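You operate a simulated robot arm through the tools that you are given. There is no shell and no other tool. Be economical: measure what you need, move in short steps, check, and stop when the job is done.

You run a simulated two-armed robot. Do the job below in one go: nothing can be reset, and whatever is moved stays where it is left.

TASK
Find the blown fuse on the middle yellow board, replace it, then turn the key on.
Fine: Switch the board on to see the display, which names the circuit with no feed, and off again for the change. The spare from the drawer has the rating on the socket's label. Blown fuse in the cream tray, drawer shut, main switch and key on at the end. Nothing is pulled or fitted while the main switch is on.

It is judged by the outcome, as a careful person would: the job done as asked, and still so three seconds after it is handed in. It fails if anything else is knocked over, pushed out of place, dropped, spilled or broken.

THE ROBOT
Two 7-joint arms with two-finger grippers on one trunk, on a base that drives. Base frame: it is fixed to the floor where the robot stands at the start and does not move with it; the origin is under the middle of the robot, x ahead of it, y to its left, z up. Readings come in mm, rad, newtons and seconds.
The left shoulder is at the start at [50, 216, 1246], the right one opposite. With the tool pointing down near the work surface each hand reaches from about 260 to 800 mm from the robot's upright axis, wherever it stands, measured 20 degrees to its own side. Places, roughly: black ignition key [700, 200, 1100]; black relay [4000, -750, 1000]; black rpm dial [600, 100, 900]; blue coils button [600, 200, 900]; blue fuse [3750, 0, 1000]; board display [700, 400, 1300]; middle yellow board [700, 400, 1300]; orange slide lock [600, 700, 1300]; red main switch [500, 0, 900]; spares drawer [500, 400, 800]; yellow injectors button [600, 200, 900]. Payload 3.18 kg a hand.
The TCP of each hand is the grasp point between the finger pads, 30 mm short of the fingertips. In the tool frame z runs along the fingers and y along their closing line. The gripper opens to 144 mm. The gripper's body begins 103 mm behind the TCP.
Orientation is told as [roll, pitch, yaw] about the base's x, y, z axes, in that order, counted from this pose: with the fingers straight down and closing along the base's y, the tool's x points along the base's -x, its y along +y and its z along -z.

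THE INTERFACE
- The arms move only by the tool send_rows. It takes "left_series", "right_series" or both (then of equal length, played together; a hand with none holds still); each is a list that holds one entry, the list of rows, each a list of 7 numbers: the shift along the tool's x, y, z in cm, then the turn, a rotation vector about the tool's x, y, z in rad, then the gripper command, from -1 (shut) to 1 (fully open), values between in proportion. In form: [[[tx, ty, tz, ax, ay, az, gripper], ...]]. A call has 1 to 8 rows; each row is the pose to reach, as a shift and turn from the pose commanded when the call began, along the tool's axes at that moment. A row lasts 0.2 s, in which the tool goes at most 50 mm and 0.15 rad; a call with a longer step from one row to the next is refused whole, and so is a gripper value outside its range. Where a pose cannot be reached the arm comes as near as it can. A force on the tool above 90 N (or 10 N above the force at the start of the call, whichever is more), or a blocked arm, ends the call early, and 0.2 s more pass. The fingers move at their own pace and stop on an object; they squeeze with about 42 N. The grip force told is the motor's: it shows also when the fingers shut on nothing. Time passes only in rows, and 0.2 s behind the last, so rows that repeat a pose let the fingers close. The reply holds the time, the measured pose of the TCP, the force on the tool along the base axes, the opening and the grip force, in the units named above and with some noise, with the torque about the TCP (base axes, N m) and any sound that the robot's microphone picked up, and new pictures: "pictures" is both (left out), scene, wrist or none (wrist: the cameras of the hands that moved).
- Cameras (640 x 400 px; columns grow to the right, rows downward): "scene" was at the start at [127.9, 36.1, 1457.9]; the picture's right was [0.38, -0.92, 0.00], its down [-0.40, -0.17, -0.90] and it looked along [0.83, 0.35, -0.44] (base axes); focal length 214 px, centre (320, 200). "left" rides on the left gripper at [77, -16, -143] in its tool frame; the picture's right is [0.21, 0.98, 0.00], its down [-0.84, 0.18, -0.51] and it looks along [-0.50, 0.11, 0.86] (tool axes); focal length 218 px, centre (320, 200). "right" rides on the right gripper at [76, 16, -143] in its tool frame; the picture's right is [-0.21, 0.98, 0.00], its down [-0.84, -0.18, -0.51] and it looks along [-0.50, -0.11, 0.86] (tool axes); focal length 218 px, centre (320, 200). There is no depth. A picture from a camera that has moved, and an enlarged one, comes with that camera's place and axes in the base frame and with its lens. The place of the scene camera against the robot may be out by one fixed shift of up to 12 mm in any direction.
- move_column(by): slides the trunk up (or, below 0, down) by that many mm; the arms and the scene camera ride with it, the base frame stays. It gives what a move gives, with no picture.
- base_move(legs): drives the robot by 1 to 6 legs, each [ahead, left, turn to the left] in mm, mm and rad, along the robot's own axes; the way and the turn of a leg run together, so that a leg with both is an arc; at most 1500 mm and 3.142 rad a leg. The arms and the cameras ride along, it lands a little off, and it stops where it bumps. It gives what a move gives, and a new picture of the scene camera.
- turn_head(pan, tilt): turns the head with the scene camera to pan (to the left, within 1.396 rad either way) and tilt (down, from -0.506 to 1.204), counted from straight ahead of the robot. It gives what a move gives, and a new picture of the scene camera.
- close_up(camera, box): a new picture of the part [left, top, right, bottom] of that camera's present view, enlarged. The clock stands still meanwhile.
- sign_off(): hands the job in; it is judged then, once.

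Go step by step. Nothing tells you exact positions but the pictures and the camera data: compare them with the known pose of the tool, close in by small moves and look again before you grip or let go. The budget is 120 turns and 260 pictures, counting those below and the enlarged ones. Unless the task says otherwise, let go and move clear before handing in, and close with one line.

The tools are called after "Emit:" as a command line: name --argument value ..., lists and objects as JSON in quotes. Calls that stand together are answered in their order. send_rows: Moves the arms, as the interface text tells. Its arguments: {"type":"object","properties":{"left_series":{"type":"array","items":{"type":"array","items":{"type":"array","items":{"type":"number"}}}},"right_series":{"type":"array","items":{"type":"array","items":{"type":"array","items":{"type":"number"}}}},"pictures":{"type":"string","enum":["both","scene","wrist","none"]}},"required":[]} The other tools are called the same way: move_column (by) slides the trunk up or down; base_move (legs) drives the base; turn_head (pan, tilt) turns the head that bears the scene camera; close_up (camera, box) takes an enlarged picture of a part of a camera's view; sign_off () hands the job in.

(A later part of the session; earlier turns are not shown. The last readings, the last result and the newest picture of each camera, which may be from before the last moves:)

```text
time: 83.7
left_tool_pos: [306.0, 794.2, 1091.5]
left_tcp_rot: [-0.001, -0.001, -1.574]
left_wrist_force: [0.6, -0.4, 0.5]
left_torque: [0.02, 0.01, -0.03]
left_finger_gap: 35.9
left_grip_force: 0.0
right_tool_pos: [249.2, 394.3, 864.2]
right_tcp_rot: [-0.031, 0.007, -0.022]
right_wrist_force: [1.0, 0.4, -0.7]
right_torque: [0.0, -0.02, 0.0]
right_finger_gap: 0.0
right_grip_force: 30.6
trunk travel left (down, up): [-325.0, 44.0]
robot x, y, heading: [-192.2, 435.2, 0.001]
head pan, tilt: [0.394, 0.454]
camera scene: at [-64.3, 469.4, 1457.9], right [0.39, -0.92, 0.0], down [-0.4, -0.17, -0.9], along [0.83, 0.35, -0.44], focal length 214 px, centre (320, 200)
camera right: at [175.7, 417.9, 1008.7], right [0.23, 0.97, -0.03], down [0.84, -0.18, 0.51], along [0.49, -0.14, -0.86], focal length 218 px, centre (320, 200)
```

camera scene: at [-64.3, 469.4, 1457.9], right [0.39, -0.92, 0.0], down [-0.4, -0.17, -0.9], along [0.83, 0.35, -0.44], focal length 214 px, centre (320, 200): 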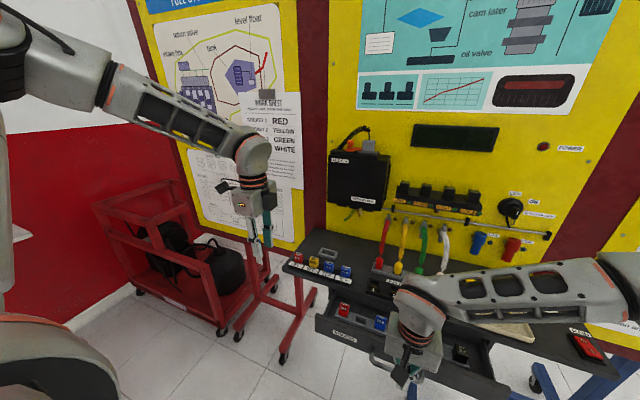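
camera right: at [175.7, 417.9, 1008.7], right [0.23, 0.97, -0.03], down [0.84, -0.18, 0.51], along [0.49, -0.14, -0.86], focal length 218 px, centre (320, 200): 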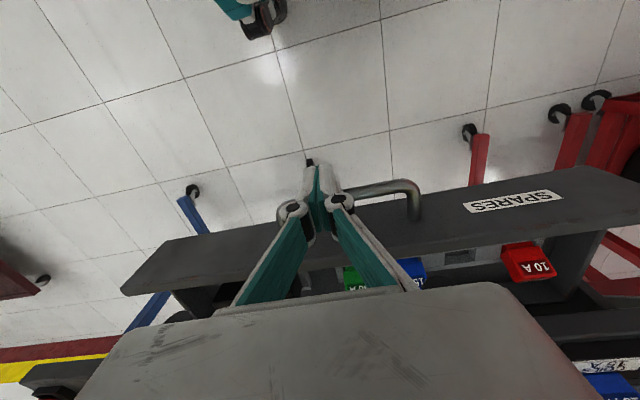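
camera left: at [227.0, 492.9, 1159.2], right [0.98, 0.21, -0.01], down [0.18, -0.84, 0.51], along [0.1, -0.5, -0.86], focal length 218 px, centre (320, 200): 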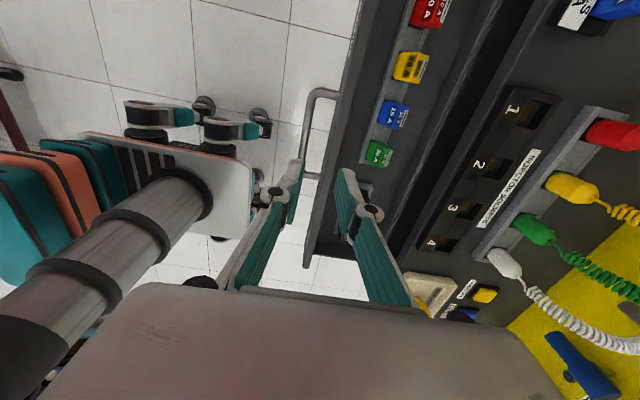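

The drawer is closing smoothly. I keep pushing.

Emit:
send_rows --right_series '[[[-1.5, 0, 0, 0, 0, 0, -1], [-3, 0, 0, 0, 0, 0, -1], [-4.5, 0, 0, 0, 0, 0, -1], [-6, 0, 0, 0, 0, 0, -1], [-7.5, 0, 0, 0, 0, 0, -1], [-9, 0, 0, 0, 0, 0, -1], [-10.2, 0, 0, 0, 0, 0, -1]]]' --pictures "both"

```text
time: 85.3
left_tool_pos: [307.5, 793.2, 1091.0]
left_tcp_rot: [0.0, -0.001, -1.573]
left_wrist_force: [-0.5, 0.8, 0.1]
left_torque: [0.0, 0.01, 0.03]
left_finger_gap: 35.9
left_grip_force: 0.0
right_tool_pos: [350.4, 393.1, 864.0]
right_tcp_rot: [-0.034, 0.01, -0.022]
right_wrist_force: [0.4, 0.9, 0.6]
right_torque: [0.0, -0.02, 0.01]
right_finger_gap: 0.0
right_grip_force: 30.4
trunk travel left (down, up): [-325.0, 44.0]
robot x, y, heading: [-193.1, 432.4, 0.006]
head pan, tilt: [0.394, 0.454]
camera scene: at [-64.5, 469.5, 1457.9], right [0.39, -0.92, 0.0], down [-0.4, -0.17, -0.9], along [0.83, 0.35, -0.44], focal length 214 px, centre (320, 200)
camera right: at [277.4, 416.0, 1007.7], right [0.23, 0.97, -0.03], down [0.84, -0.18, 0.5], along [0.48, -0.14, -0.86], focal length 218 px, centre (320, 200)
```

scene: 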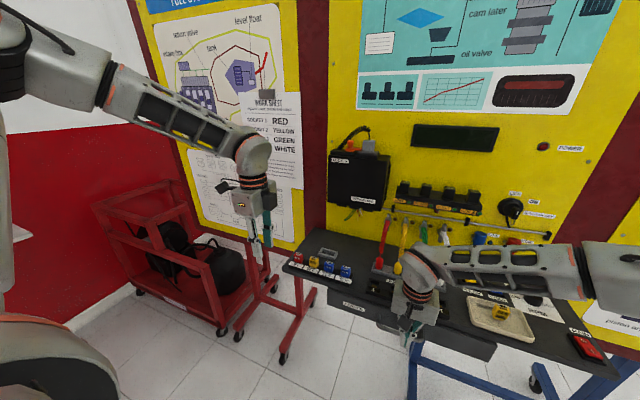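
right: 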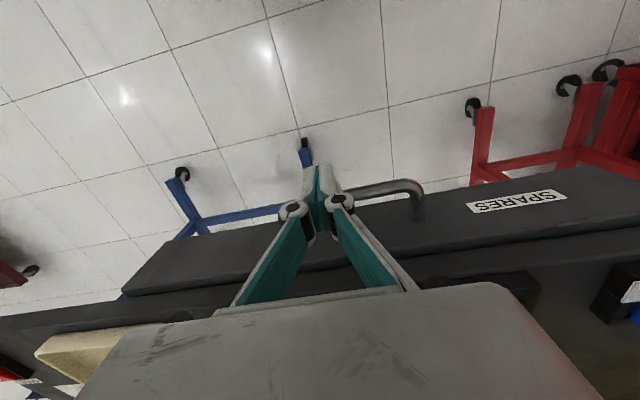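

Nearly shut; I push on until it stops.

Emit:
send_rows --right_series '[[[-0.4, 0, 0, 0, 0, 0, -1], [-0.8, 0, 0, 0, 0, 0, -1], [-1.2, 0, 0, 0, 0, 0, -1]]]' --pictures "none"

```text
time: 86.1
left_tool_pos: [303.8, 793.7, 1092.7]
left_tcp_rot: [0.003, 0.0, -1.574]
left_wrist_force: [0.1, 0.6, 0.1]
left_torque: [-0.01, 0.0, 0.01]
left_finger_gap: 36.0
left_grip_force: 0.1
right_tool_pos: [354.5, 394.3, 864.5]
right_tcp_rot: [-0.034, 0.018, -0.022]
right_wrist_force: [-32.2, -4.6, 5.4]
right_torque: [-0.1, 0.75, 0.06]
right_finger_gap: 5.9
right_grip_force: 31.2
trunk travel left (down, up): [-325.0, 44.0]
robot x, y, heading: [-193.1, 434.3, 0.005]
head pan, tilt: [0.394, 0.454]
```

It stopped at 354.5 with 32 N, exactly the shut position. I back off and raise the right hand.

Emit:
send_rows --right_series '[[[2, 0, 0, 0, 0, 0, -1], [5, 0, 0, 0, 0, 0, -1], [8, 0, -3, 0, 0, 0, -1], [9, 0, -7, 0, 0, 0, -1], [9, 0, -12, 0, 0, 0, -1], [9, 0, -17, 0, 0, 0, -1], [9, 0, -22, 0, 0, 0, -1]]]' --pictures "scene"

Emit:
close_up --camera "scene" --box '[270, 240, 470, 365]'

Emit:
close_up --camera "scene" --box '[450, 170, 578, 250]'

```text
time: 87.7
left_tool_pos: [306.5, 794.1, 1091.1]
left_tcp_rot: [0.0, -0.001, -1.573]
left_wrist_force: [0.4, -0.4, 0.0]
left_torque: [0.0, 0.03, 0.0]
left_finger_gap: 35.9
left_grip_force: 0.2
right_tool_pos: [273.5, 402.6, 1084.7]
right_tcp_rot: [-0.034, 0.009, -0.021]
right_wrist_force: [0.4, 0.1, 1.1]
right_torque: [0.0, 0.0, 0.0]
right_finger_gap: 0.0
right_grip_force: 30.8
trunk travel left (down, up): [-325.0, 44.0]
robot x, y, heading: [-195.2, 431.5, 0.005]
head pan, tilt: [0.394, 0.454]
camera scene: at [-65.4, 469.6, 1458.0], right [0.39, -0.92, 0.0], down [-0.4, -0.17, -0.9], along [0.83, 0.35, -0.44], focal length 214 px, centre (320, 200)
```

scene: 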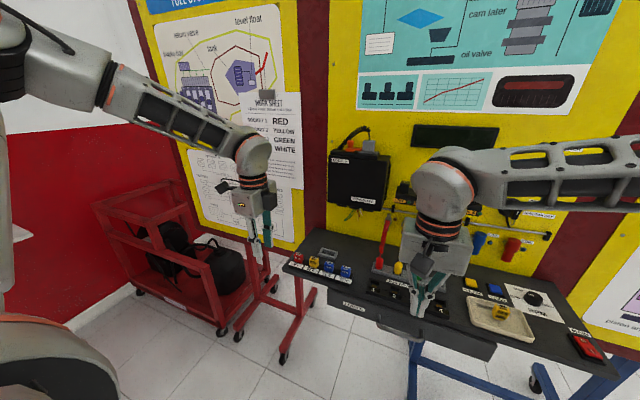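

```text
3.20 times, centred on (370, 302) of scene
camera zoom: at [-65.4, 469.6, 1458.0], right [0.39, -0.92, 0.0], down [-0.4, -0.17, -0.9], along [0.83, 0.35, -0.44], focal length 686 px, centre (160, -128)
```

zoom: 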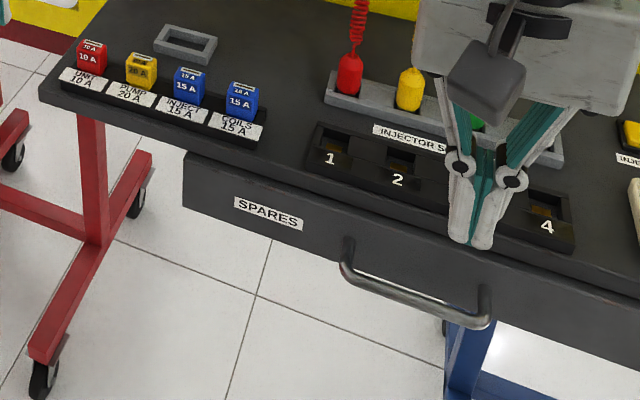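

```text
5.00 times, centred on (514, 210) of scene
camera zoom: at [-65.4, 469.6, 1458.0], right [0.39, -0.92, 0.0], down [-0.4, -0.17, -0.9], along [0.83, 0.35, -0.44], focal length 1072 px, centre (-650, 150)
```

zoom: 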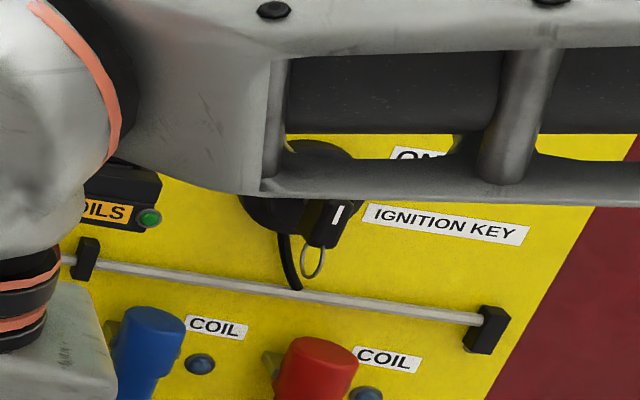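

The drawer is shut. Now I raise the right hand and drive back to the main switch.

Emit:
send_rows --right_series '[[[0, 0, -4.5, 0, 0, 0, -1], [0, 0, -9, 0, 0, 0, -1], [0, 0, -13.5, 0, 0, 0, -1], [0, 0, -18, 0, 0, 0, -1]]]' --left_series '[[[0, 0, -4.5, 0, 0, 0, -0.5], [0, 0, -9, 0, 0, 0, -0.5], [0, 0, -13.5, 0, 0, 0, -0.5], [0, 0, -18, 0, 0, 0, -0.5]]]' --pictures "none"

Emit:
base_move --legs '[[0, -432, 0], [190, 0, 0]]'

```text
time: 88.7
left_tool_pos: [305.5, 795.4, 1272.0]
left_tcp_rot: [0.002, -0.001, -1.572]
left_wrist_force: [0.3, -0.3, -0.1]
left_torque: [0.0, -0.01, -0.03]
left_finger_gap: 36.0
left_grip_force: 0.1
right_tool_pos: [275.8, 408.9, 1264.9]
right_tcp_rot: [-0.034, 0.009, -0.022]
right_wrist_force: [0.1, -0.4, 0.6]
right_torque: [-0.02, -0.02, 0.0]
right_finger_gap: 0.3
right_grip_force: 30.5
trunk travel left (down, up): [-325.0, 44.0]
robot x, y, heading: [-192.6, 433.1, 0.005]
head pan, tilt: [0.394, 0.454]
```

```text
time: 94.2
left_tool_pos: [499.0, 363.2, 1270.5]
left_tcp_rot: [-0.001, -0.002, -1.572]
left_wrist_force: [-0.1, -0.5, -0.1]
left_torque: [-0.01, 0.06, 0.01]
left_finger_gap: 36.0
left_grip_force: 0.0
right_tool_pos: [468.5, -22.0, 1264.3]
right_tcp_rot: [-0.032, 0.009, -0.022]
right_wrist_force: [-0.4, -0.2, -0.1]
right_torque: [-0.01, 0.02, 0.02]
right_finger_gap: 0.3
right_grip_force: 30.9
trunk travel left (down, up): [-325.0, 44.0]
robot x, y, heading: [1.9, -1.9, 0.002]
head pan, tilt: [0.394, 0.454]
camera scene: at [127.3, 38.7, 1457.9], right [0.39, -0.92, 0.0], down [-0.4, -0.17, -0.9], along [0.83, 0.35, -0.44], focal length 214 px, centre (320, 200)
```

scene: 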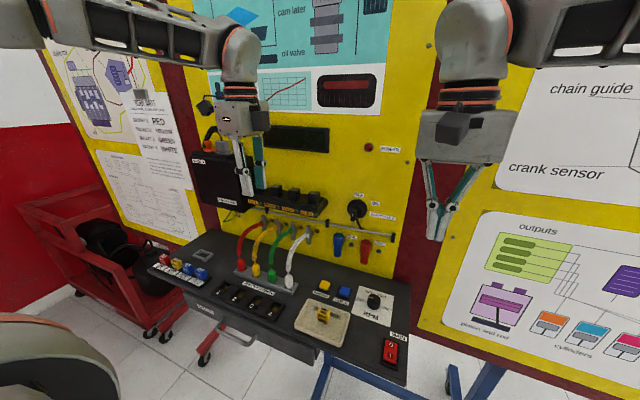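

I bring the right hand above the "I" end of the main switch.

Emit:
send_rows --right_series '[[[0.4, 0.5, 4.4, 0, 0, 0, -1], [0.8, 1.1, 8.8, 0, 0, 0, -1], [1.2, 1.6, 13.2, 0, 0, 0, -1], [1.6, 2.1, 17.6, 0, 0, 0, -1], [2.0, 2.7, 22, 0, 0, 0, -1], [2.3, 3.2, 26.4, 0, 0, 0, -1]]]' --left_series '[[[0, -4, 0, 0, 0, 0, -0.5], [0, -8, 0, 0, 0, 0, -0.5], [0, -10, 0, 0, 0, 0, -0.5], [0, -10, 0, 0, 0, 0, -0.5], [0, -10, 0, 0, 0, 0, -0.5], [0, -10, 0, 0, 0, 0, -0.5]]]' --pictures "none"

Emit:
close_up --camera "right" --box '[220, 60, 460, 210]'

```text
time: 95.5
left_tool_pos: [397.8, 362.6, 1270.1]
left_tcp_rot: [0.001, -0.003, -1.573]
left_wrist_force: [-0.2, -0.2, -0.4]
left_torque: [0.01, 0.03, -0.04]
left_finger_gap: 36.1
left_grip_force: 0.1
right_tool_pos: [441.7, 3.7, 999.4]
right_tcp_rot: [-0.031, 0.009, -0.023]
right_wrist_force: [-0.8, 0.5, -0.3]
right_torque: [0.01, 0.03, 0.01]
right_finger_gap: 0.0
right_grip_force: 30.8
trunk travel left (down, up): [-325.0, 44.0]
robot x, y, heading: [-1.0, 3.2, 0.003]
head pan, tilt: [0.394, 0.454]
```

```text
2.67 times, centred on (340, 135) of right
camera zoom: at [369.5, 25.9, 1142.7], right [0.23, 0.97, -0.03], down [0.84, -0.18, 0.51], along [0.49, -0.14, -0.86], focal length 582 px, centre (267, 373)
```

zoom: 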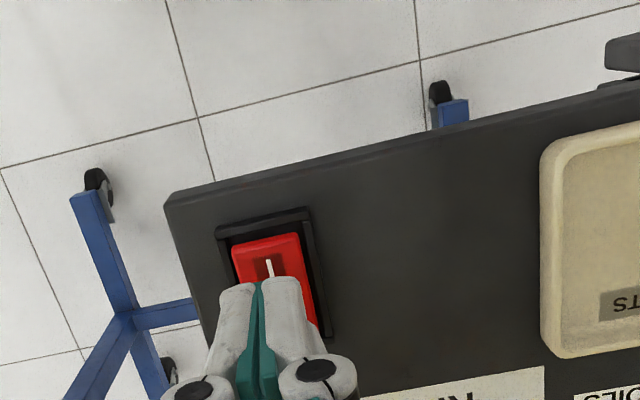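

Positioned over "I". I press down as before.

Emit:
send_rows --right_series '[[[-0.4, 0, 3, 0, 0, 0, -1], [-0.4, 0, 4.8, 0, 0, 0, -1], [-0.4, 0.05, 5.4, 0, 0, 0, -1], [-0.4, 0.05, 5.8, 0, 0, 0, -1], [-0.4, 0.05, 6.1, 0, 0, 0, -1]]]' --pictures "none"

Emit:
close_up --camera "scene" --box '[230, 100, 430, 225]'

```text
time: 96.8
left_tool_pos: [397.6, 363.7, 1270.6]
left_tcp_rot: [0.003, -0.001, -1.572]
left_wrist_force: [-0.2, -0.3, -1.3]
left_torque: [-0.01, -0.01, 0.01]
left_finger_gap: 35.7
left_grip_force: 0.0
right_tool_pos: [444.9, 2.3, 939.8]
right_tcp_rot: [-0.03, 0.008, -0.024]
right_wrist_force: [-2.9, -1.5, 12.3]
right_torque: [0.01, -0.09, 0.02]
right_finger_gap: 0.0
right_grip_force: 29.8
trunk travel left (down, up): [-325.0, 44.0]
robot x, y, heading: [-3.7, 1.1, 0.007]
head pan, tilt: [0.394, 0.454]
```

```text
3.20 times, centred on (330, 162) of scene
camera zoom: at [125.5, 38.5, 1458.2], right [0.39, -0.92, 0.0], down [-0.4, -0.17, -0.9], along [0.83, 0.35, -0.44], focal length 686 px, centre (288, 320)
```

zoom: 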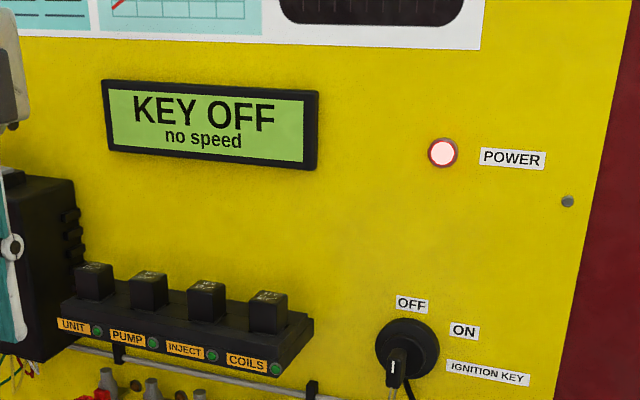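

The display now reads "KEY OFF" with power on, so the pump feed is restored. I raise the right hand and drive left so it can face the ignition key.

Emit:
send_rows --right_series '[[[0, 0, -4, 0, 0, 0, -1], [0, 0, -8, 0, 0, 0, -1], [1, 0, -12.5, 0, 0, 0, -1], [3, 0, -16.5, 0, 0, 0, -1], [5, 0, -20.5, 0, 0, 0, -1], [7, 0, -24.5, 0, 0, 0, -1]]]' --pictures "none"

```text
time: 98.2
left_tool_pos: [396.4, 364.4, 1270.1]
left_tcp_rot: [0.003, -0.001, -1.573]
left_wrist_force: [0.3, -0.2, -0.1]
left_torque: [0.01, -0.04, -0.04]
left_finger_gap: 36.0
left_grip_force: 0.0
right_tool_pos: [376.8, 12.0, 1184.5]
right_tcp_rot: [-0.034, 0.009, -0.022]
right_wrist_force: [0.0, 0.5, 0.1]
right_torque: [0.0, 0.0, -0.02]
right_finger_gap: 0.4
right_grip_force: 31.0
trunk travel left (down, up): [-325.0, 44.0]
robot x, y, heading: [2.8, 0.8, 0.005]
head pan, tilt: [0.394, 0.454]
```

Emit:
base_move --legs '[[0, 280, 0]]'

Emit:
turn_head --pan -0.2 --tilt 0.45

```text
time: 101.2
left_tool_pos: [396.7, 645.7, 1269.5]
left_tcp_rot: [-0.002, -0.002, -1.571]
left_wrist_force: [0.5, 0.5, 0.5]
left_torque: [0.0, -0.02, 0.02]
left_finger_gap: 36.1
left_grip_force: 0.0
right_tool_pos: [375.4, 294.5, 1183.3]
right_tcp_rot: [-0.032, 0.008, -0.021]
right_wrist_force: [0.4, -0.4, 0.1]
right_torque: [-0.02, 0.04, 0.01]
right_finger_gap: 0.2
right_grip_force: 30.2
trunk travel left (down, up): [-325.0, 44.0]
robot x, y, heading: [-3.9, 283.5, 0.008]
head pan, tilt: [0.394, 0.454]
camera scene: at [125.3, 321.2, 1457.9], right [0.39, -0.92, 0.0], down [-0.4, -0.17, -0.9], along [0.83, 0.35, -0.44], focal length 214 px, centre (320, 200)
```

scene: 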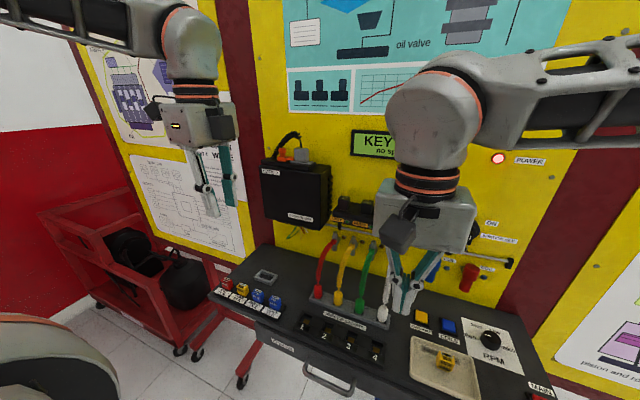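

```text
time: 102.2
left_tool_pos: [394.9, 647.2, 1271.1]
left_tcp_rot: [0.0, -0.002, -1.571]
left_wrist_force: [-1.0, 0.8, 0.0]
left_torque: [0.02, 0.0, -0.01]
left_finger_gap: 36.1
left_grip_force: 0.1
right_tool_pos: [376.1, 294.0, 1184.7]
right_tcp_rot: [-0.03, 0.009, -0.021]
right_wrist_force: [0.7, -0.1, 0.5]
right_torque: [0.03, 0.02, 0.03]
right_finger_gap: 0.0
right_grip_force: 30.9
trunk travel left (down, up): [-325.0, 44.0]
robot x, y, heading: [-2.7, 286.7, 0.006]
head pan, tilt: [-0.201, 0.45]
camera scene: at [130.9, 267.6, 1458.2], right [-0.19, -0.98, 0.0], down [-0.43, 0.08, -0.9], along [0.88, -0.17, -0.44], focal length 214 px, centre (320, 200)
```

scene: 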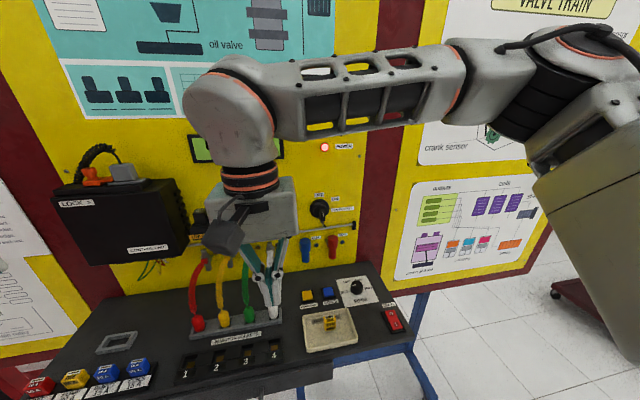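

Emit:
close_up --camera "scene" --box '[280, 170, 376, 230]'

```text
6.67 times, centred on (328, 200) of scene
camera zoom: at [130.9, 267.6, 1458.2], right [-0.19, -0.98, 0.0], down [-0.43, 0.08, -0.9], along [0.88, -0.17, -0.44], focal length 1430 px, centre (267, 200)
```

zoom: 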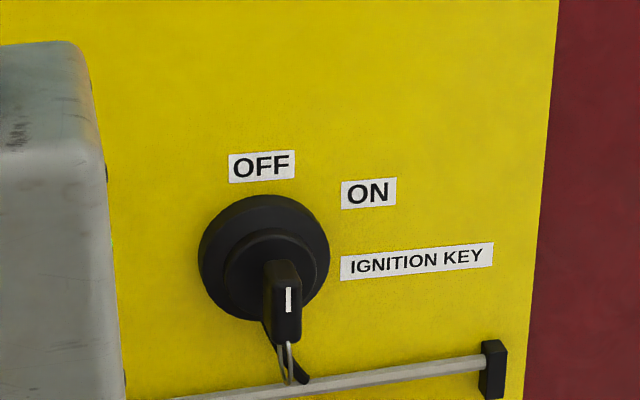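

The key bow's end is near (645, 158, 1143), a vertical plate with its index at OFF. I pitch the right hand forward to face it.

Emit:
send_rows --right_series '[[[-1.4, -1.3, 0.2, 0, -0.145, 0, -0.5], [-2.8, -2.6, 0.4, 0, -0.29, 0, -0.5], [-4.2, -3.9, 0.6, 0, -0.435, 0, -0.5], [-5.6, -5.2, 0.8, 0, -0.58, 0, -0.5], [-7, -6.5, 1, 0, -0.725, 0, -0.5], [-8.4, -7.8, 1.2, 0, -0.87, 0, -0.5], [-9.8, -9.1, 1.4, 0, -1.015, 0, -0.5], [-11.2, -10.4, 1.6, 0, -1.16, 0, -0.5]]]' --pictures "both"

```text
time: 104.0
left_tool_pos: [395.2, 647.2, 1269.7]
left_tcp_rot: [0.002, -0.003, -1.571]
left_wrist_force: [-0.4, -0.1, 0.1]
left_torque: [-0.03, 0.02, -0.02]
left_finger_gap: 35.9
left_grip_force: 0.0
right_tool_pos: [485.4, 187.6, 1170.9]
right_tcp_rot: [-0.079, -1.152, 0.051]
right_wrist_force: [0.4, 0.7, -0.5]
right_torque: [-0.01, 0.01, 0.01]
right_finger_gap: 36.1
right_grip_force: 0.0
trunk travel left (down, up): [-325.0, 44.0]
robot x, y, heading: [-4.6, 286.2, 0.006]
head pan, tilt: [-0.201, 0.45]
camera scene: at [130.9, 268.0, 1458.2], right [-0.19, -0.98, 0.0], down [-0.43, 0.08, -0.9], along [0.88, -0.17, -0.44], focal length 214 px, centre (320, 200)
camera right: at [325.9, 207.0, 1158.4], right [0.1, 0.98, 0.16], down [-0.12, -0.15, 0.98], along [0.99, -0.12, 0.11], focal length 218 px, centre (320, 200)
```

scene: 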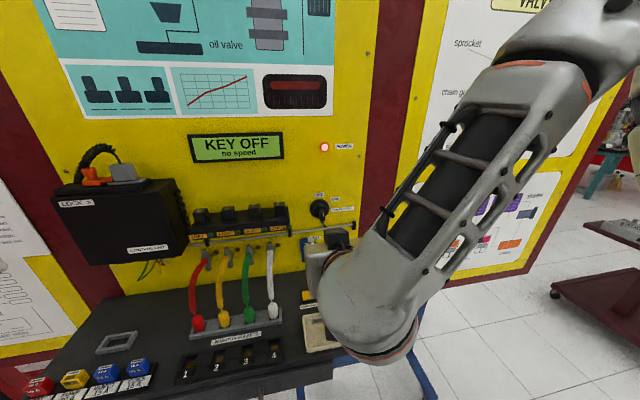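
right: 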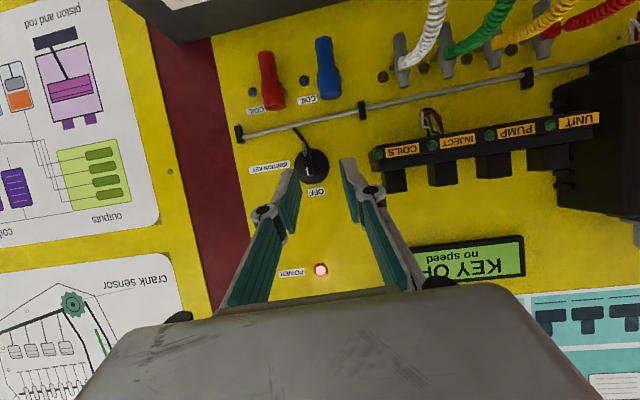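

Emit:
close_up --camera "right" --box '[240, 110, 400, 210]'

```text
4.00 times, centred on (320, 160) of right
camera zoom: at [325.9, 207.0, 1158.4], right [0.1, 0.98, 0.16], down [-0.12, -0.15, 0.98], along [0.99, -0.12, 0.11], focal length 873 px, centre (320, 360)
```

zoom: 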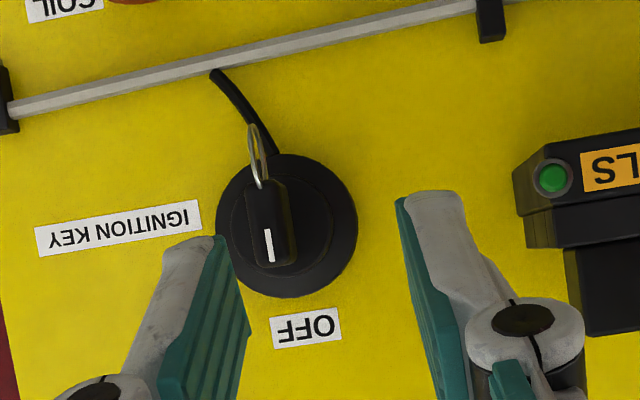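

Key axis is at y≈157, z≈1141, bow end x≈645. I finish levelling the hand and move to a standoff in line with the key.

Emit:
send_rows --right_series '[[[-0.06, -0.7, 2.03, -0.006, -0.105, 0.009, -0.55], [-0.12, -1.4, 4.06, -0.012, -0.209, 0.017, -0.55], [-0.18, -2.1, 6.1, -0.018, -0.314, 0.026, -0.55], [-0.24, -2.8, 8.13, -0.0235, -0.418, 0.034, -0.55], [-0.24, -2.8, 8.13, -0.0235, -0.418, 0.034, -0.55]]]' --pictures "wrist"

Emit:
close_up --camera "right" --box '[240, 80, 400, 180]'

Emit:
close_up --camera "scene" --box '[260, 170, 420, 270]'

```text
time: 104.8
left_tool_pos: [398.1, 644.0, 1270.8]
left_tcp_rot: [-0.001, 0.0, -1.573]
left_wrist_force: [0.2, 0.7, -0.3]
left_torque: [0.05, 0.03, 0.0]
left_finger_gap: 36.0
left_grip_force: 0.0
right_tool_pos: [549.4, 123.9, 1195.8]
right_tcp_rot: [0.903, -1.26, -1.044]
right_wrist_force: [0.3, -0.6, 0.0]
right_torque: [0.04, 0.02, 0.02]
right_finger_gap: 32.3
right_grip_force: 0.0
right hand out of reach, approached as far as the arm can: row 3
trunk travel left (down, up): [-325.0, 44.0]
robot x, y, heading: [-5.0, 281.0, 0.007]
head pan, tilt: [-0.201, 0.45]
stopped in row 3 (right hand): the arm was blocked; the commanded pose is now the measured one
camera right: at [402.3, 176.3, 1155.3], right [0.19, 0.88, 0.43], down [-0.39, -0.34, 0.86], along [0.9, -0.33, 0.28], focal length 218 px, centre (320, 200)
```

right: 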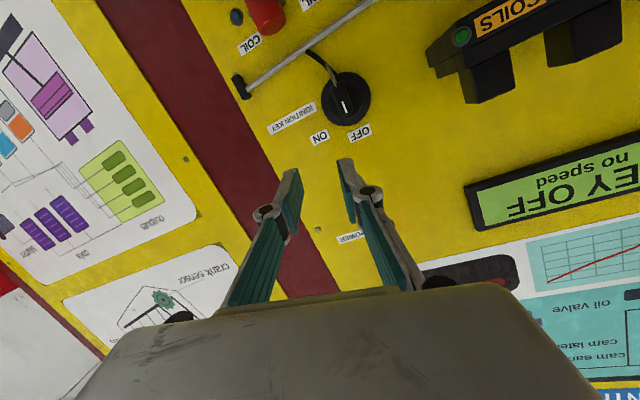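

```text
4.00 times, centred on (320, 130) of right
camera zoom: at [402.3, 176.3, 1155.3], right [0.19, 0.88, 0.43], down [-0.39, -0.34, 0.86], along [0.9, -0.33, 0.28], focal length 873 px, centre (320, 480)
```

zoom: 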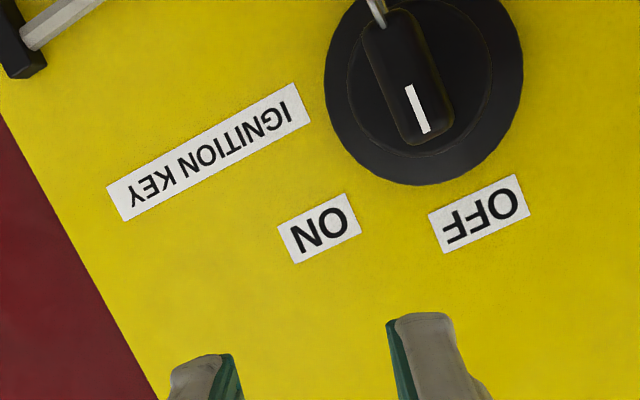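

```text
4.00 times, centred on (340, 220) of scene
camera zoom: at [132.3, 265.6, 1458.0], right [-0.19, -0.98, 0.0], down [-0.43, 0.09, -0.9], along [0.88, -0.17, -0.44], focal length 858 px, centre (240, 120)
```

zoom: 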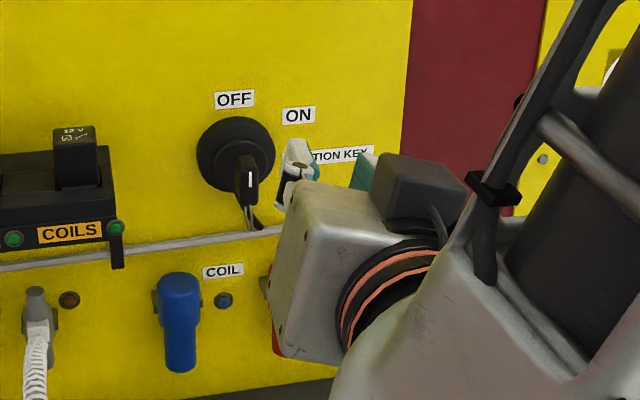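

The arm hit a limit and rolled slightly, but the hand now points nearly straight at the board. I reposition it in line with the key in small steps, keeping this orientation.

Emit:
send_rows --right_series '[[[0.5, 0.1, -1.2, 0, 0, 0, -0.45], [2, 0.5, -1.3, 0, 0, 0, -0.45], [4.2, 1, -1.3, 0, 0, 0, -0.45], [6.4, 1.56, -1.2, 0, 0, 0, -0.45]]]' --pictures "both"

Emit:
close_up --camera "right" --box '[240, 80, 400, 180]'

```text
time: 105.8
left_tool_pos: [396.2, 647.4, 1270.4]
left_tcp_rot: [0.0, -0.002, -1.57]
left_wrist_force: [-0.5, -0.3, -0.2]
left_torque: [0.01, 0.02, -0.02]
left_finger_gap: 36.0
left_grip_force: 0.0
right_tool_pos: [543.4, 126.7, 1173.7]
right_tcp_rot: [1.079, -1.134, -1.294]
right_wrist_force: [1.0, 0.6, -0.1]
right_torque: [0.0, -0.02, -0.02]
right_finger_gap: 39.5
right_grip_force: 0.1
trunk travel left (down, up): [-325.0, 44.0]
robot x, y, heading: [-0.8, 285.5, 0.005]
head pan, tilt: [-0.201, 0.45]
stopped in row 4 (right hand): the arm was blocked; the commanded pose is now the measured one
camera scene: at [131.2, 267.8, 1458.2], right [-0.19, -0.98, 0.0], down [-0.43, 0.08, -0.9], along [0.88, -0.17, -0.44], focal length 214 px, centre (320, 200)
camera right: at [402.1, 197.4, 1138.9], right [0.25, 0.79, 0.55], down [-0.44, -0.42, 0.8], along [0.86, -0.44, 0.24], focal length 218 px, centre (320, 200)
```

scene: 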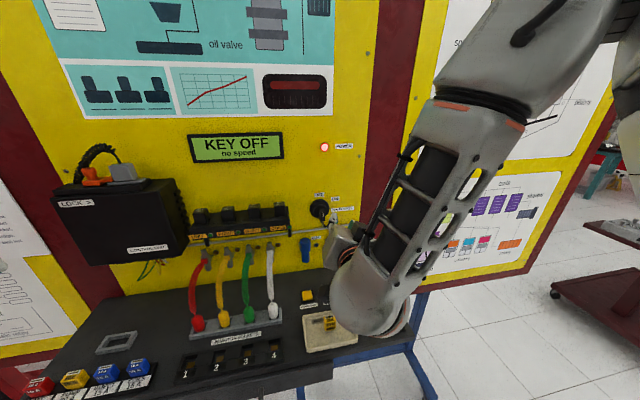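
right: 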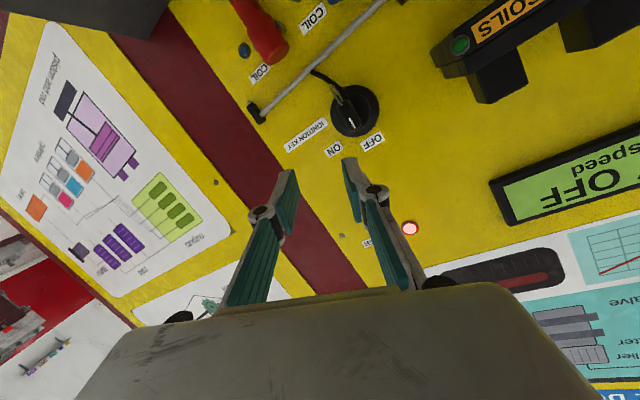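

```text
4.00 times, centred on (320, 130) of right
camera zoom: at [402.1, 197.4, 1138.9], right [0.25, 0.79, 0.55], down [-0.44, -0.42, 0.8], along [0.86, -0.44, 0.24], focal length 873 px, centre (320, 480)
```

zoom: 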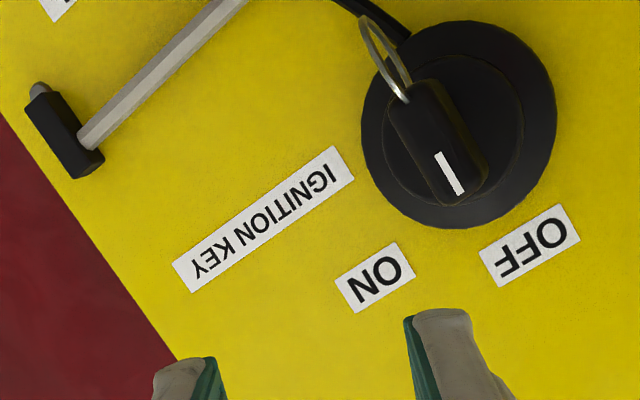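

The right arm is cramped when crossing inward. I retract the hand, and drive the base further left so the key is in front of the right shoulder.

Emit:
send_rows --right_series '[[[0, 0, -3, 0, 0, 0, -0.45], [0, 0, -7, 0, 0, 0, -0.45]]]' --pictures "none"

```text
time: 106.4
left_tool_pos: [396.0, 646.7, 1270.5]
left_tcp_rot: [0.0, -0.001, -1.571]
left_wrist_force: [0.2, 0.0, 0.4]
left_torque: [0.05, 0.03, -0.03]
left_finger_gap: 36.1
left_grip_force: 0.0
right_tool_pos: [510.1, 50.6, 1184.6]
right_tcp_rot: [1.079, -1.186, -1.511]
right_wrist_force: [0.6, -0.6, 0.5]
right_torque: [-0.01, 0.05, 0.0]
right_finger_gap: 39.9
right_grip_force: 0.1
right hand out of reach, approached as far as the arm can: row 2
trunk travel left (down, up): [-325.0, 44.0]
robot x, y, heading: [-1.1, 283.6, 0.007]
head pan, tilt: [-0.201, 0.45]
stopped in row 2 (right hand): the arm was blocked; the commanded pose is now the measured one
```

Emit:
base_move --legs '[[0, 150, 0]]'

Emit:
send_rows --right_series '[[[0, 0, -0.5, 0, 0, 0, -0.45]]]' --pictures "wrist"

```text
time: 108.4
left_tool_pos: [395.4, 796.2, 1270.0]
left_tcp_rot: [-0.001, -0.003, -1.57]
left_wrist_force: [0.4, -0.4, -0.7]
left_torque: [-0.02, -0.01, -0.03]
left_finger_gap: 36.1
left_grip_force: 0.0
right_tool_pos: [509.7, 201.6, 1185.6]
right_tcp_rot: [1.086, -1.186, -1.514]
right_wrist_force: [0.1, 0.4, -0.3]
right_torque: [0.05, 0.01, -0.05]
right_finger_gap: 39.4
right_grip_force: 0.0
trunk travel left (down, up): [-325.0, 44.0]
robot x, y, heading: [-3.5, 432.4, 0.002]
head pan, tilt: [-0.201, 0.45]
camera scene: at [130.0, 417.3, 1458.2], right [-0.19, -0.98, 0.0], down [-0.43, 0.08, -0.9], along [0.88, -0.17, -0.44], focal length 214 px, centre (320, 200)
```

scene: 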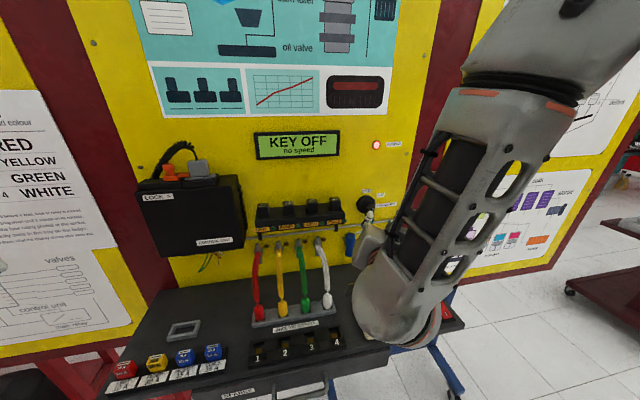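

```text
time: 108.8
left_tool_pos: [395.2, 795.8, 1270.5]
left_tcp_rot: [0.003, -0.002, -1.57]
left_wrist_force: [0.8, 0.6, -0.5]
left_torque: [-0.01, -0.03, 0.0]
left_finger_gap: 35.9
left_grip_force: 0.0
right_tool_pos: [507.2, 199.8, 1183.5]
right_tcp_rot: [1.068, -1.18, -1.512]
right_wrist_force: [-0.7, -0.3, -0.4]
right_torque: [-0.03, 0.03, 0.03]
right_finger_gap: 39.5
right_grip_force: 0.1
trunk travel left (down, up): [-325.0, 44.0]
robot x, y, heading: [-6.0, 434.1, 0.004]
head pan, tilt: [-0.201, 0.45]
camera right: at [385.0, 298.2, 1145.3], right [0.43, 0.74, 0.52], down [-0.52, -0.27, 0.81], along [0.74, -0.61, 0.27], focal length 218 px, centre (320, 200)
```

right: 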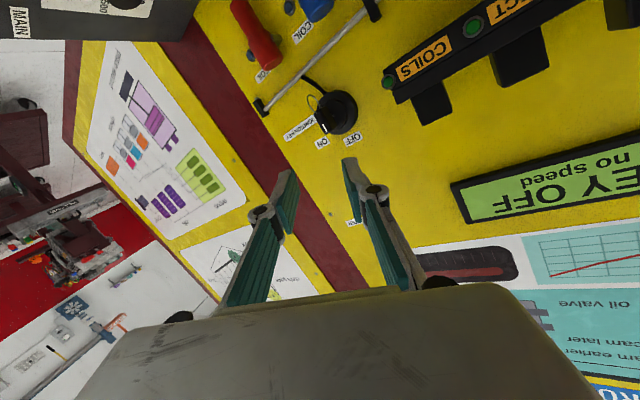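

I now try levelling the hand orientation at this better lateral position.

Emit:
send_rows --right_series '[[[0, 0, -0.5, -0.105, -0.026, -0.09, -0.45], [0, 0, -0.5, -0.21, -0.052, -0.18, -0.45], [0, 0, -0.5, -0.315, -0.078, -0.27, -0.45], [0, 0, -0.5, -0.42, -0.104, -0.36, -0.45]]]' --pictures "wrist"

```text
time: 109.6
left_tool_pos: [395.6, 796.3, 1270.8]
left_tcp_rot: [0.001, 0.0, -1.571]
left_wrist_force: [0.1, 0.0, -0.8]
left_torque: [0.03, 0.02, 0.0]
left_finger_gap: 35.8
left_grip_force: 0.1
right_tool_pos: [527.5, 227.6, 1188.7]
right_tcp_rot: [1.093, -1.249, -1.37]
right_wrist_force: [-0.3, 0.2, 0.5]
right_torque: [0.02, 0.01, -0.01]
right_finger_gap: 39.7
right_grip_force: 0.0
right hand out of reach, approached as far as the arm can: row 1, 2, 3, 4
trunk travel left (down, up): [-325.0, 44.0]
robot x, y, heading: [-4.4, 432.6, 0.003]
head pan, tilt: [-0.201, 0.45]
stopped in row 4 (right hand): the arm was blocked; the commanded pose is now the measured one
camera right: at [390.5, 301.9, 1141.2], right [0.29, 0.83, 0.47], down [-0.48, -0.3, 0.82], along [0.83, -0.47, 0.32], focal length 218 px, centre (320, 200)
```

right: 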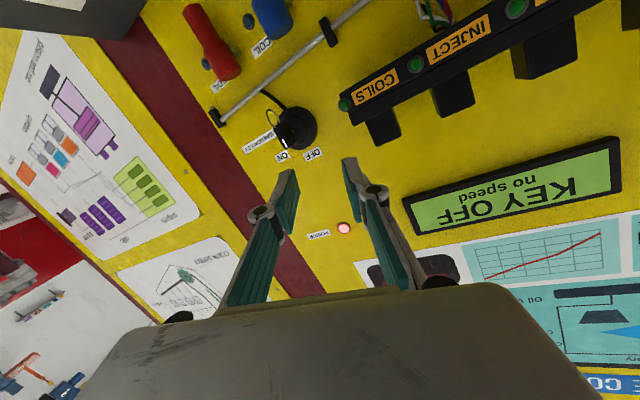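

The right wrist cannot roll the way the key needs, but the left arm's free roll direction matches the clockwise turn. I back away and drive right so the left hand can take the key.

Emit:
base_move --legs '[[-160, 0, 0], [0, -570, 0]]'

Emit:
turn_head --pan 0.45 --tilt 0.4

```text
time: 116.1
left_tool_pos: [238.5, 232.6, 1271.5]
left_tcp_rot: [0.0, -0.003, -1.566]
left_wrist_force: [0.7, -1.2, 0.5]
left_torque: [-0.01, 0.01, -0.02]
left_finger_gap: 36.0
left_grip_force: 0.0
right_tool_pos: [373.5, -336.0, 1190.4]
right_tcp_rot: [1.108, -1.249, -1.379]
right_wrist_force: [-0.5, 0.5, 0.7]
right_torque: [0.01, -0.01, 0.04]
right_finger_gap: 39.4
right_grip_force: 0.1
trunk travel left (down, up): [-325.0, 44.0]
robot x, y, heading: [-155.9, -133.7, 0.016]
head pan, tilt: [-0.201, 0.45]
camera scene: at [-23.7, -148.5, 1458.2], right [-0.19, -0.98, 0.0], down [-0.43, 0.08, -0.9], along [0.88, -0.17, -0.44], focal length 214 px, centre (320, 200)
```

scene: 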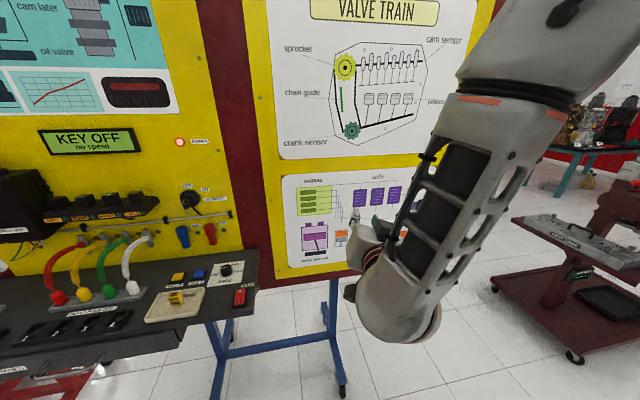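

```text
time: 117.1
left_tool_pos: [238.2, 231.8, 1270.6]
left_tcp_rot: [0.001, -0.002, -1.566]
left_wrist_force: [0.0, 0.8, 0.5]
left_torque: [0.02, -0.01, 0.02]
left_finger_gap: 35.9
left_grip_force: 0.1
right_tool_pos: [372.9, -334.7, 1190.6]
right_tcp_rot: [1.11, -1.246, -1.379]
right_wrist_force: [0.1, 0.2, -0.3]
right_torque: [-0.01, 0.02, 0.0]
right_finger_gap: 39.6
right_grip_force: 0.0
trunk travel left (down, up): [-325.0, 44.0]
robot x, y, heading: [-156.5, -131.6, 0.02]
head pan, tilt: [0.45, 0.4]
camera scene: at [-31.0, -89.9, 1462.9], right [0.44, -0.9, 0.0], down [-0.35, -0.17, -0.92], along [0.82, 0.41, -0.39], focal length 214 px, centre (320, 200)
```

scene: 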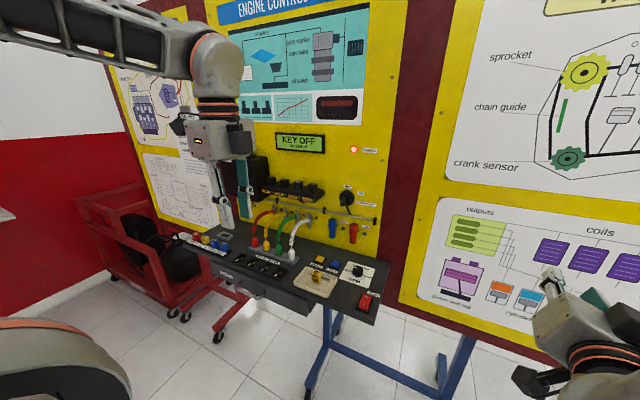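

I pitch the left hand forward now, then unroll it.

Emit:
send_rows --left_series '[[[0, 1, 1, -0.145, 0, 0, -0.45], [0, 2, 2, -0.29, 0, 0, -0.45], [0, 3, 3, -0.435, 0, 0, -0.45], [0, 4, 4, -0.58, 0, 0, -0.45], [0, 5, 5, -0.725, 0, 0, -0.45], [0, 6.5, 6.5, -0.87, 0, 0, -0.45], [0, 8, 8, -1.015, 0, 0, -0.45], [0, 9.5, 9.5, -1.16, 0, 0, -0.45]]]' --pictures "wrist"

```text
time: 118.9
left_tool_pos: [377.5, 249.4, 1194.0]
left_tcp_rot: [1.149, -0.007, -1.566]
left_wrist_force: [0.3, -0.1, 0.0]
left_torque: [0.04, 0.02, 0.02]
left_finger_gap: 39.2
left_grip_force: 0.1
left hand out of reach, approached as far as the arm can: row 6, 7, 8
right_tool_pos: [374.6, -337.4, 1189.8]
right_tcp_rot: [1.109, -1.247, -1.378]
right_wrist_force: [-0.1, 0.2, 0.6]
right_torque: [-0.01, 0.01, 0.01]
right_finger_gap: 39.3
right_grip_force: 0.2
trunk travel left (down, up): [-325.0, 44.0]
robot x, y, heading: [-155.5, -132.8, 0.012]
head pan, tilt: [0.45, 0.4]
camera left: at [238.3, 325.2, 1237.7], right [0.4, 0.22, 0.89], down [-0.38, -0.84, 0.38], along [0.83, -0.49, -0.25], focal length 218 px, centre (320, 200)
```

left: 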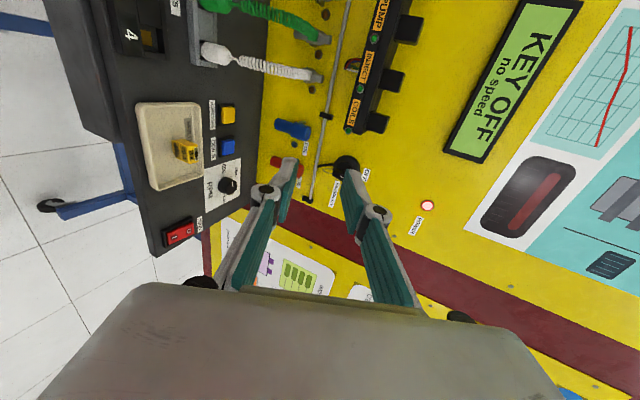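

Pitch works. Next I unroll about the tool axis in steps and see how far it goes.

Emit:
send_rows --left_series '[[[0, 0, 0, 0, 0, -0.15, -0.45], [0, 0, 0, 0, 0, -0.3, -0.45], [0, 0, 0, 0, 0, -0.45, -0.45], [0, 0, 0, 0, 0, -0.6, -0.45], [0, 0, 0, 0, 0, -0.75, -0.45], [0, 0, 0, 0, 0, -0.9, -0.45], [0, 0, 0, 0, 0, -1.05, -0.45], [0, 0, 0, 0, 0, -1.2, -0.45]]]' --pictures "wrist"

```text
time: 120.7
left_tool_pos: [363.0, 274.2, 1187.1]
left_tcp_rot: [0.634, -0.998, -0.728]
left_wrist_force: [0.0, -0.7, 11.1]
left_torque: [0.06, 1.21, 0.04]
left_finger_gap: 39.3
left_grip_force: 0.1
left hand out of reach, approached as far as the arm can: row 4, 5, 6, 7, 8
right_tool_pos: [373.6, -336.3, 1189.8]
right_tcp_rot: [1.109, -1.246, -1.377]
right_wrist_force: [-0.6, 0.7, 0.2]
right_torque: [0.03, -0.03, -0.1]
right_finger_gap: 39.5
right_grip_force: 0.0
trunk travel left (down, up): [-325.0, 44.0]
robot x, y, heading: [-157.5, -134.8, 0.006]
head pan, tilt: [0.45, 0.4]
camera left: at [199.6, 287.4, 1181.1], right [0.08, 0.99, 0.14], down [-0.09, -0.13, 0.99], along [0.99, -0.09, 0.08], focal length 218 px, centre (320, 200)
```

left: 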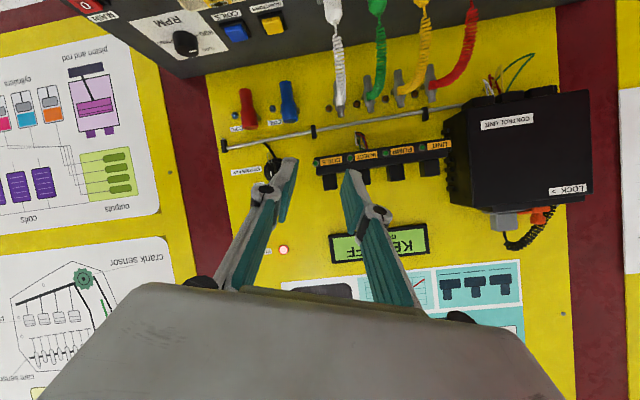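

Nearly unrolled (remaining ~0.34). There's a small force, so I move the hand forward a little to relieve it.

Emit:
send_rows --left_series '[[[-0.8, 0.3, 1.8, 0, 0, 0, -0.45], [-1.6, 0.7, 3.6, 0, 0, 0, -0.45], [-2.4, 1, 5.4, 0, 0, 0, -0.45]]]' --pictures "scene"

```text
time: 121.5
left_tool_pos: [422.1, 286.4, 1212.1]
left_tcp_rot: [0.685, -1.025, -0.767]
left_wrist_force: [0.0, -0.1, -0.7]
left_torque: [0.01, 0.02, 0.07]
left_finger_gap: 39.5
left_grip_force: 0.0
left hand out of reach, approached as far as the arm can: row 1, 2, 3
right_tool_pos: [373.7, -335.3, 1191.3]
right_tcp_rot: [1.11, -1.245, -1.379]
right_wrist_force: [0.6, -0.5, 0.0]
right_torque: [0.0, 0.0, 0.0]
right_finger_gap: 39.4
right_grip_force: 0.0
trunk travel left (down, up): [-325.0, 44.0]
robot x, y, heading: [-154.9, -131.2, 0.015]
head pan, tilt: [0.45, 0.4]
camera scene: at [-30.3, -89.8, 1462.8], right [0.45, -0.9, 0.0], down [-0.35, -0.17, -0.92], along [0.82, 0.41, -0.39], focal length 214 px, centre (320, 200)
```

scene: 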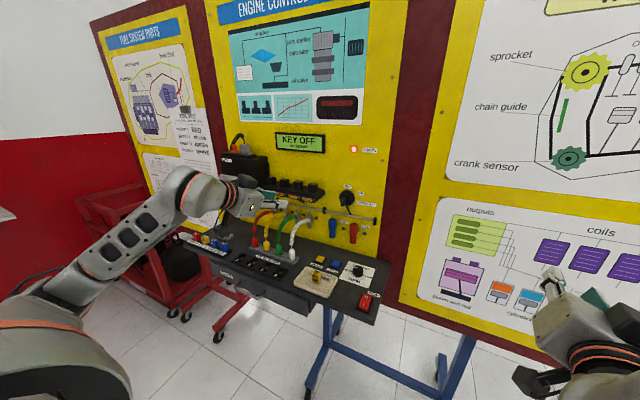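

The hand now points forward freely. I drive right and forward so the key comes within reach at a comfortable lateral offset.

Emit:
base_move --legs '[[0, -140, 0], [120, 0, 0]]'

Emit:
close_up --camera "left" --box '[160, 60, 480, 260]'

```text
time: 124.2
left_tool_pos: [543.2, 146.5, 1210.8]
left_tcp_rot: [0.684, -1.025, -0.765]
left_wrist_force: [-0.2, 0.0, 0.0]
left_torque: [0.0, -0.01, 0.03]
left_finger_gap: 39.6
left_grip_force: 0.0
right_tool_pos: [494.6, -474.5, 1189.8]
right_tcp_rot: [1.105, -1.248, -1.375]
right_wrist_force: [1.3, -0.4, -0.8]
right_torque: [-0.05, -0.01, -0.01]
right_finger_gap: 39.7
right_grip_force: 0.0
trunk travel left (down, up): [-325.0, 44.0]
robot x, y, heading: [-36.3, -274.6, 0.016]
head pan, tilt: [0.45, 0.4]
camera scene: at [90.6, -229.2, 1462.8], right [0.45, -0.9, 0.0], down [-0.35, -0.17, -0.92], along [0.82, 0.41, -0.39], focal length 214 px, centre (320, 200)
```

scene: 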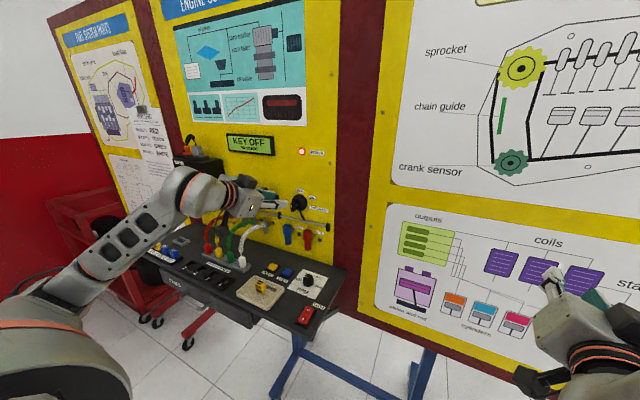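

```text
2.00 times, centred on (320, 160) of left
camera zoom: at [381.0, 158.9, 1198.8], right [0.06, 0.99, 0.14], down [-0.12, -0.13, 0.98], along [0.99, -0.08, 0.11], focal length 436 px, centre (320, 280)
```

zoom: 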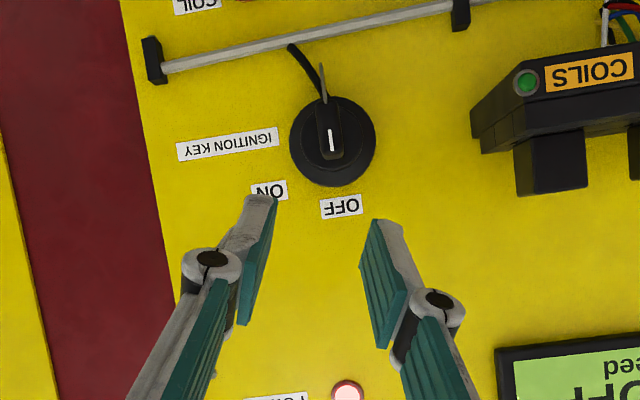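

The view is clear: the key bow lies at about (645, 155, 1141). I align on it along the tool axis.

Emit:
send_rows --left_series '[[[1.1, 0.12, 1.6, 0, 0, 0, -0.5], [2.19, 0.24, 3.26, 0, 0, 0, -0.5], [2.19, 0.24, 3.26, 0, 0, 0, -0.5]]]' --pictures "none"

Emit:
close_up --camera "left" --box '[220, 90, 420, 215]'

```text
time: 125.0
left_tool_pos: [564.6, 156.8, 1181.6]
left_tcp_rot: [0.682, -1.026, -0.77]
left_wrist_force: [0.5, -0.1, 0.2]
left_torque: [0.03, -0.02, -0.01]
left_finger_gap: 36.3
left_grip_force: 0.0
right_tool_pos: [493.3, -474.4, 1190.1]
right_tcp_rot: [1.11, -1.243, -1.379]
right_wrist_force: [0.0, 0.5, -0.3]
right_torque: [-0.01, 0.01, 0.01]
right_finger_gap: 39.9
right_grip_force: 0.1
trunk travel left (down, up): [-325.0, 44.0]
robot x, y, heading: [-34.9, -270.3, 0.01]
head pan, tilt: [0.45, 0.4]
```

```text
3.20 times, centred on (320, 152) of left
camera zoom: at [401.9, 170.9, 1169.1], right [0.07, 0.99, 0.14], down [-0.12, -0.13, 0.98], along [0.99, -0.09, 0.11], focal length 698 px, centre (320, 352)
```

zoom: 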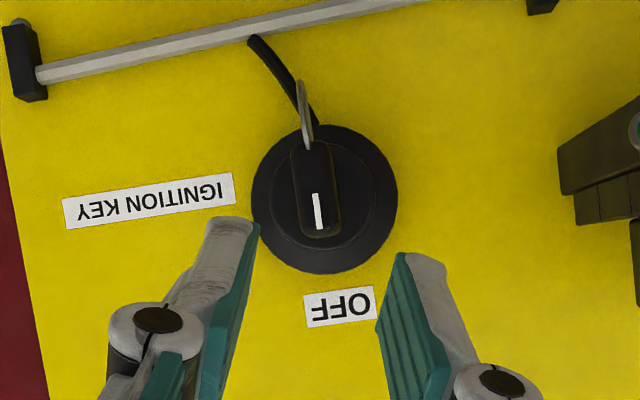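

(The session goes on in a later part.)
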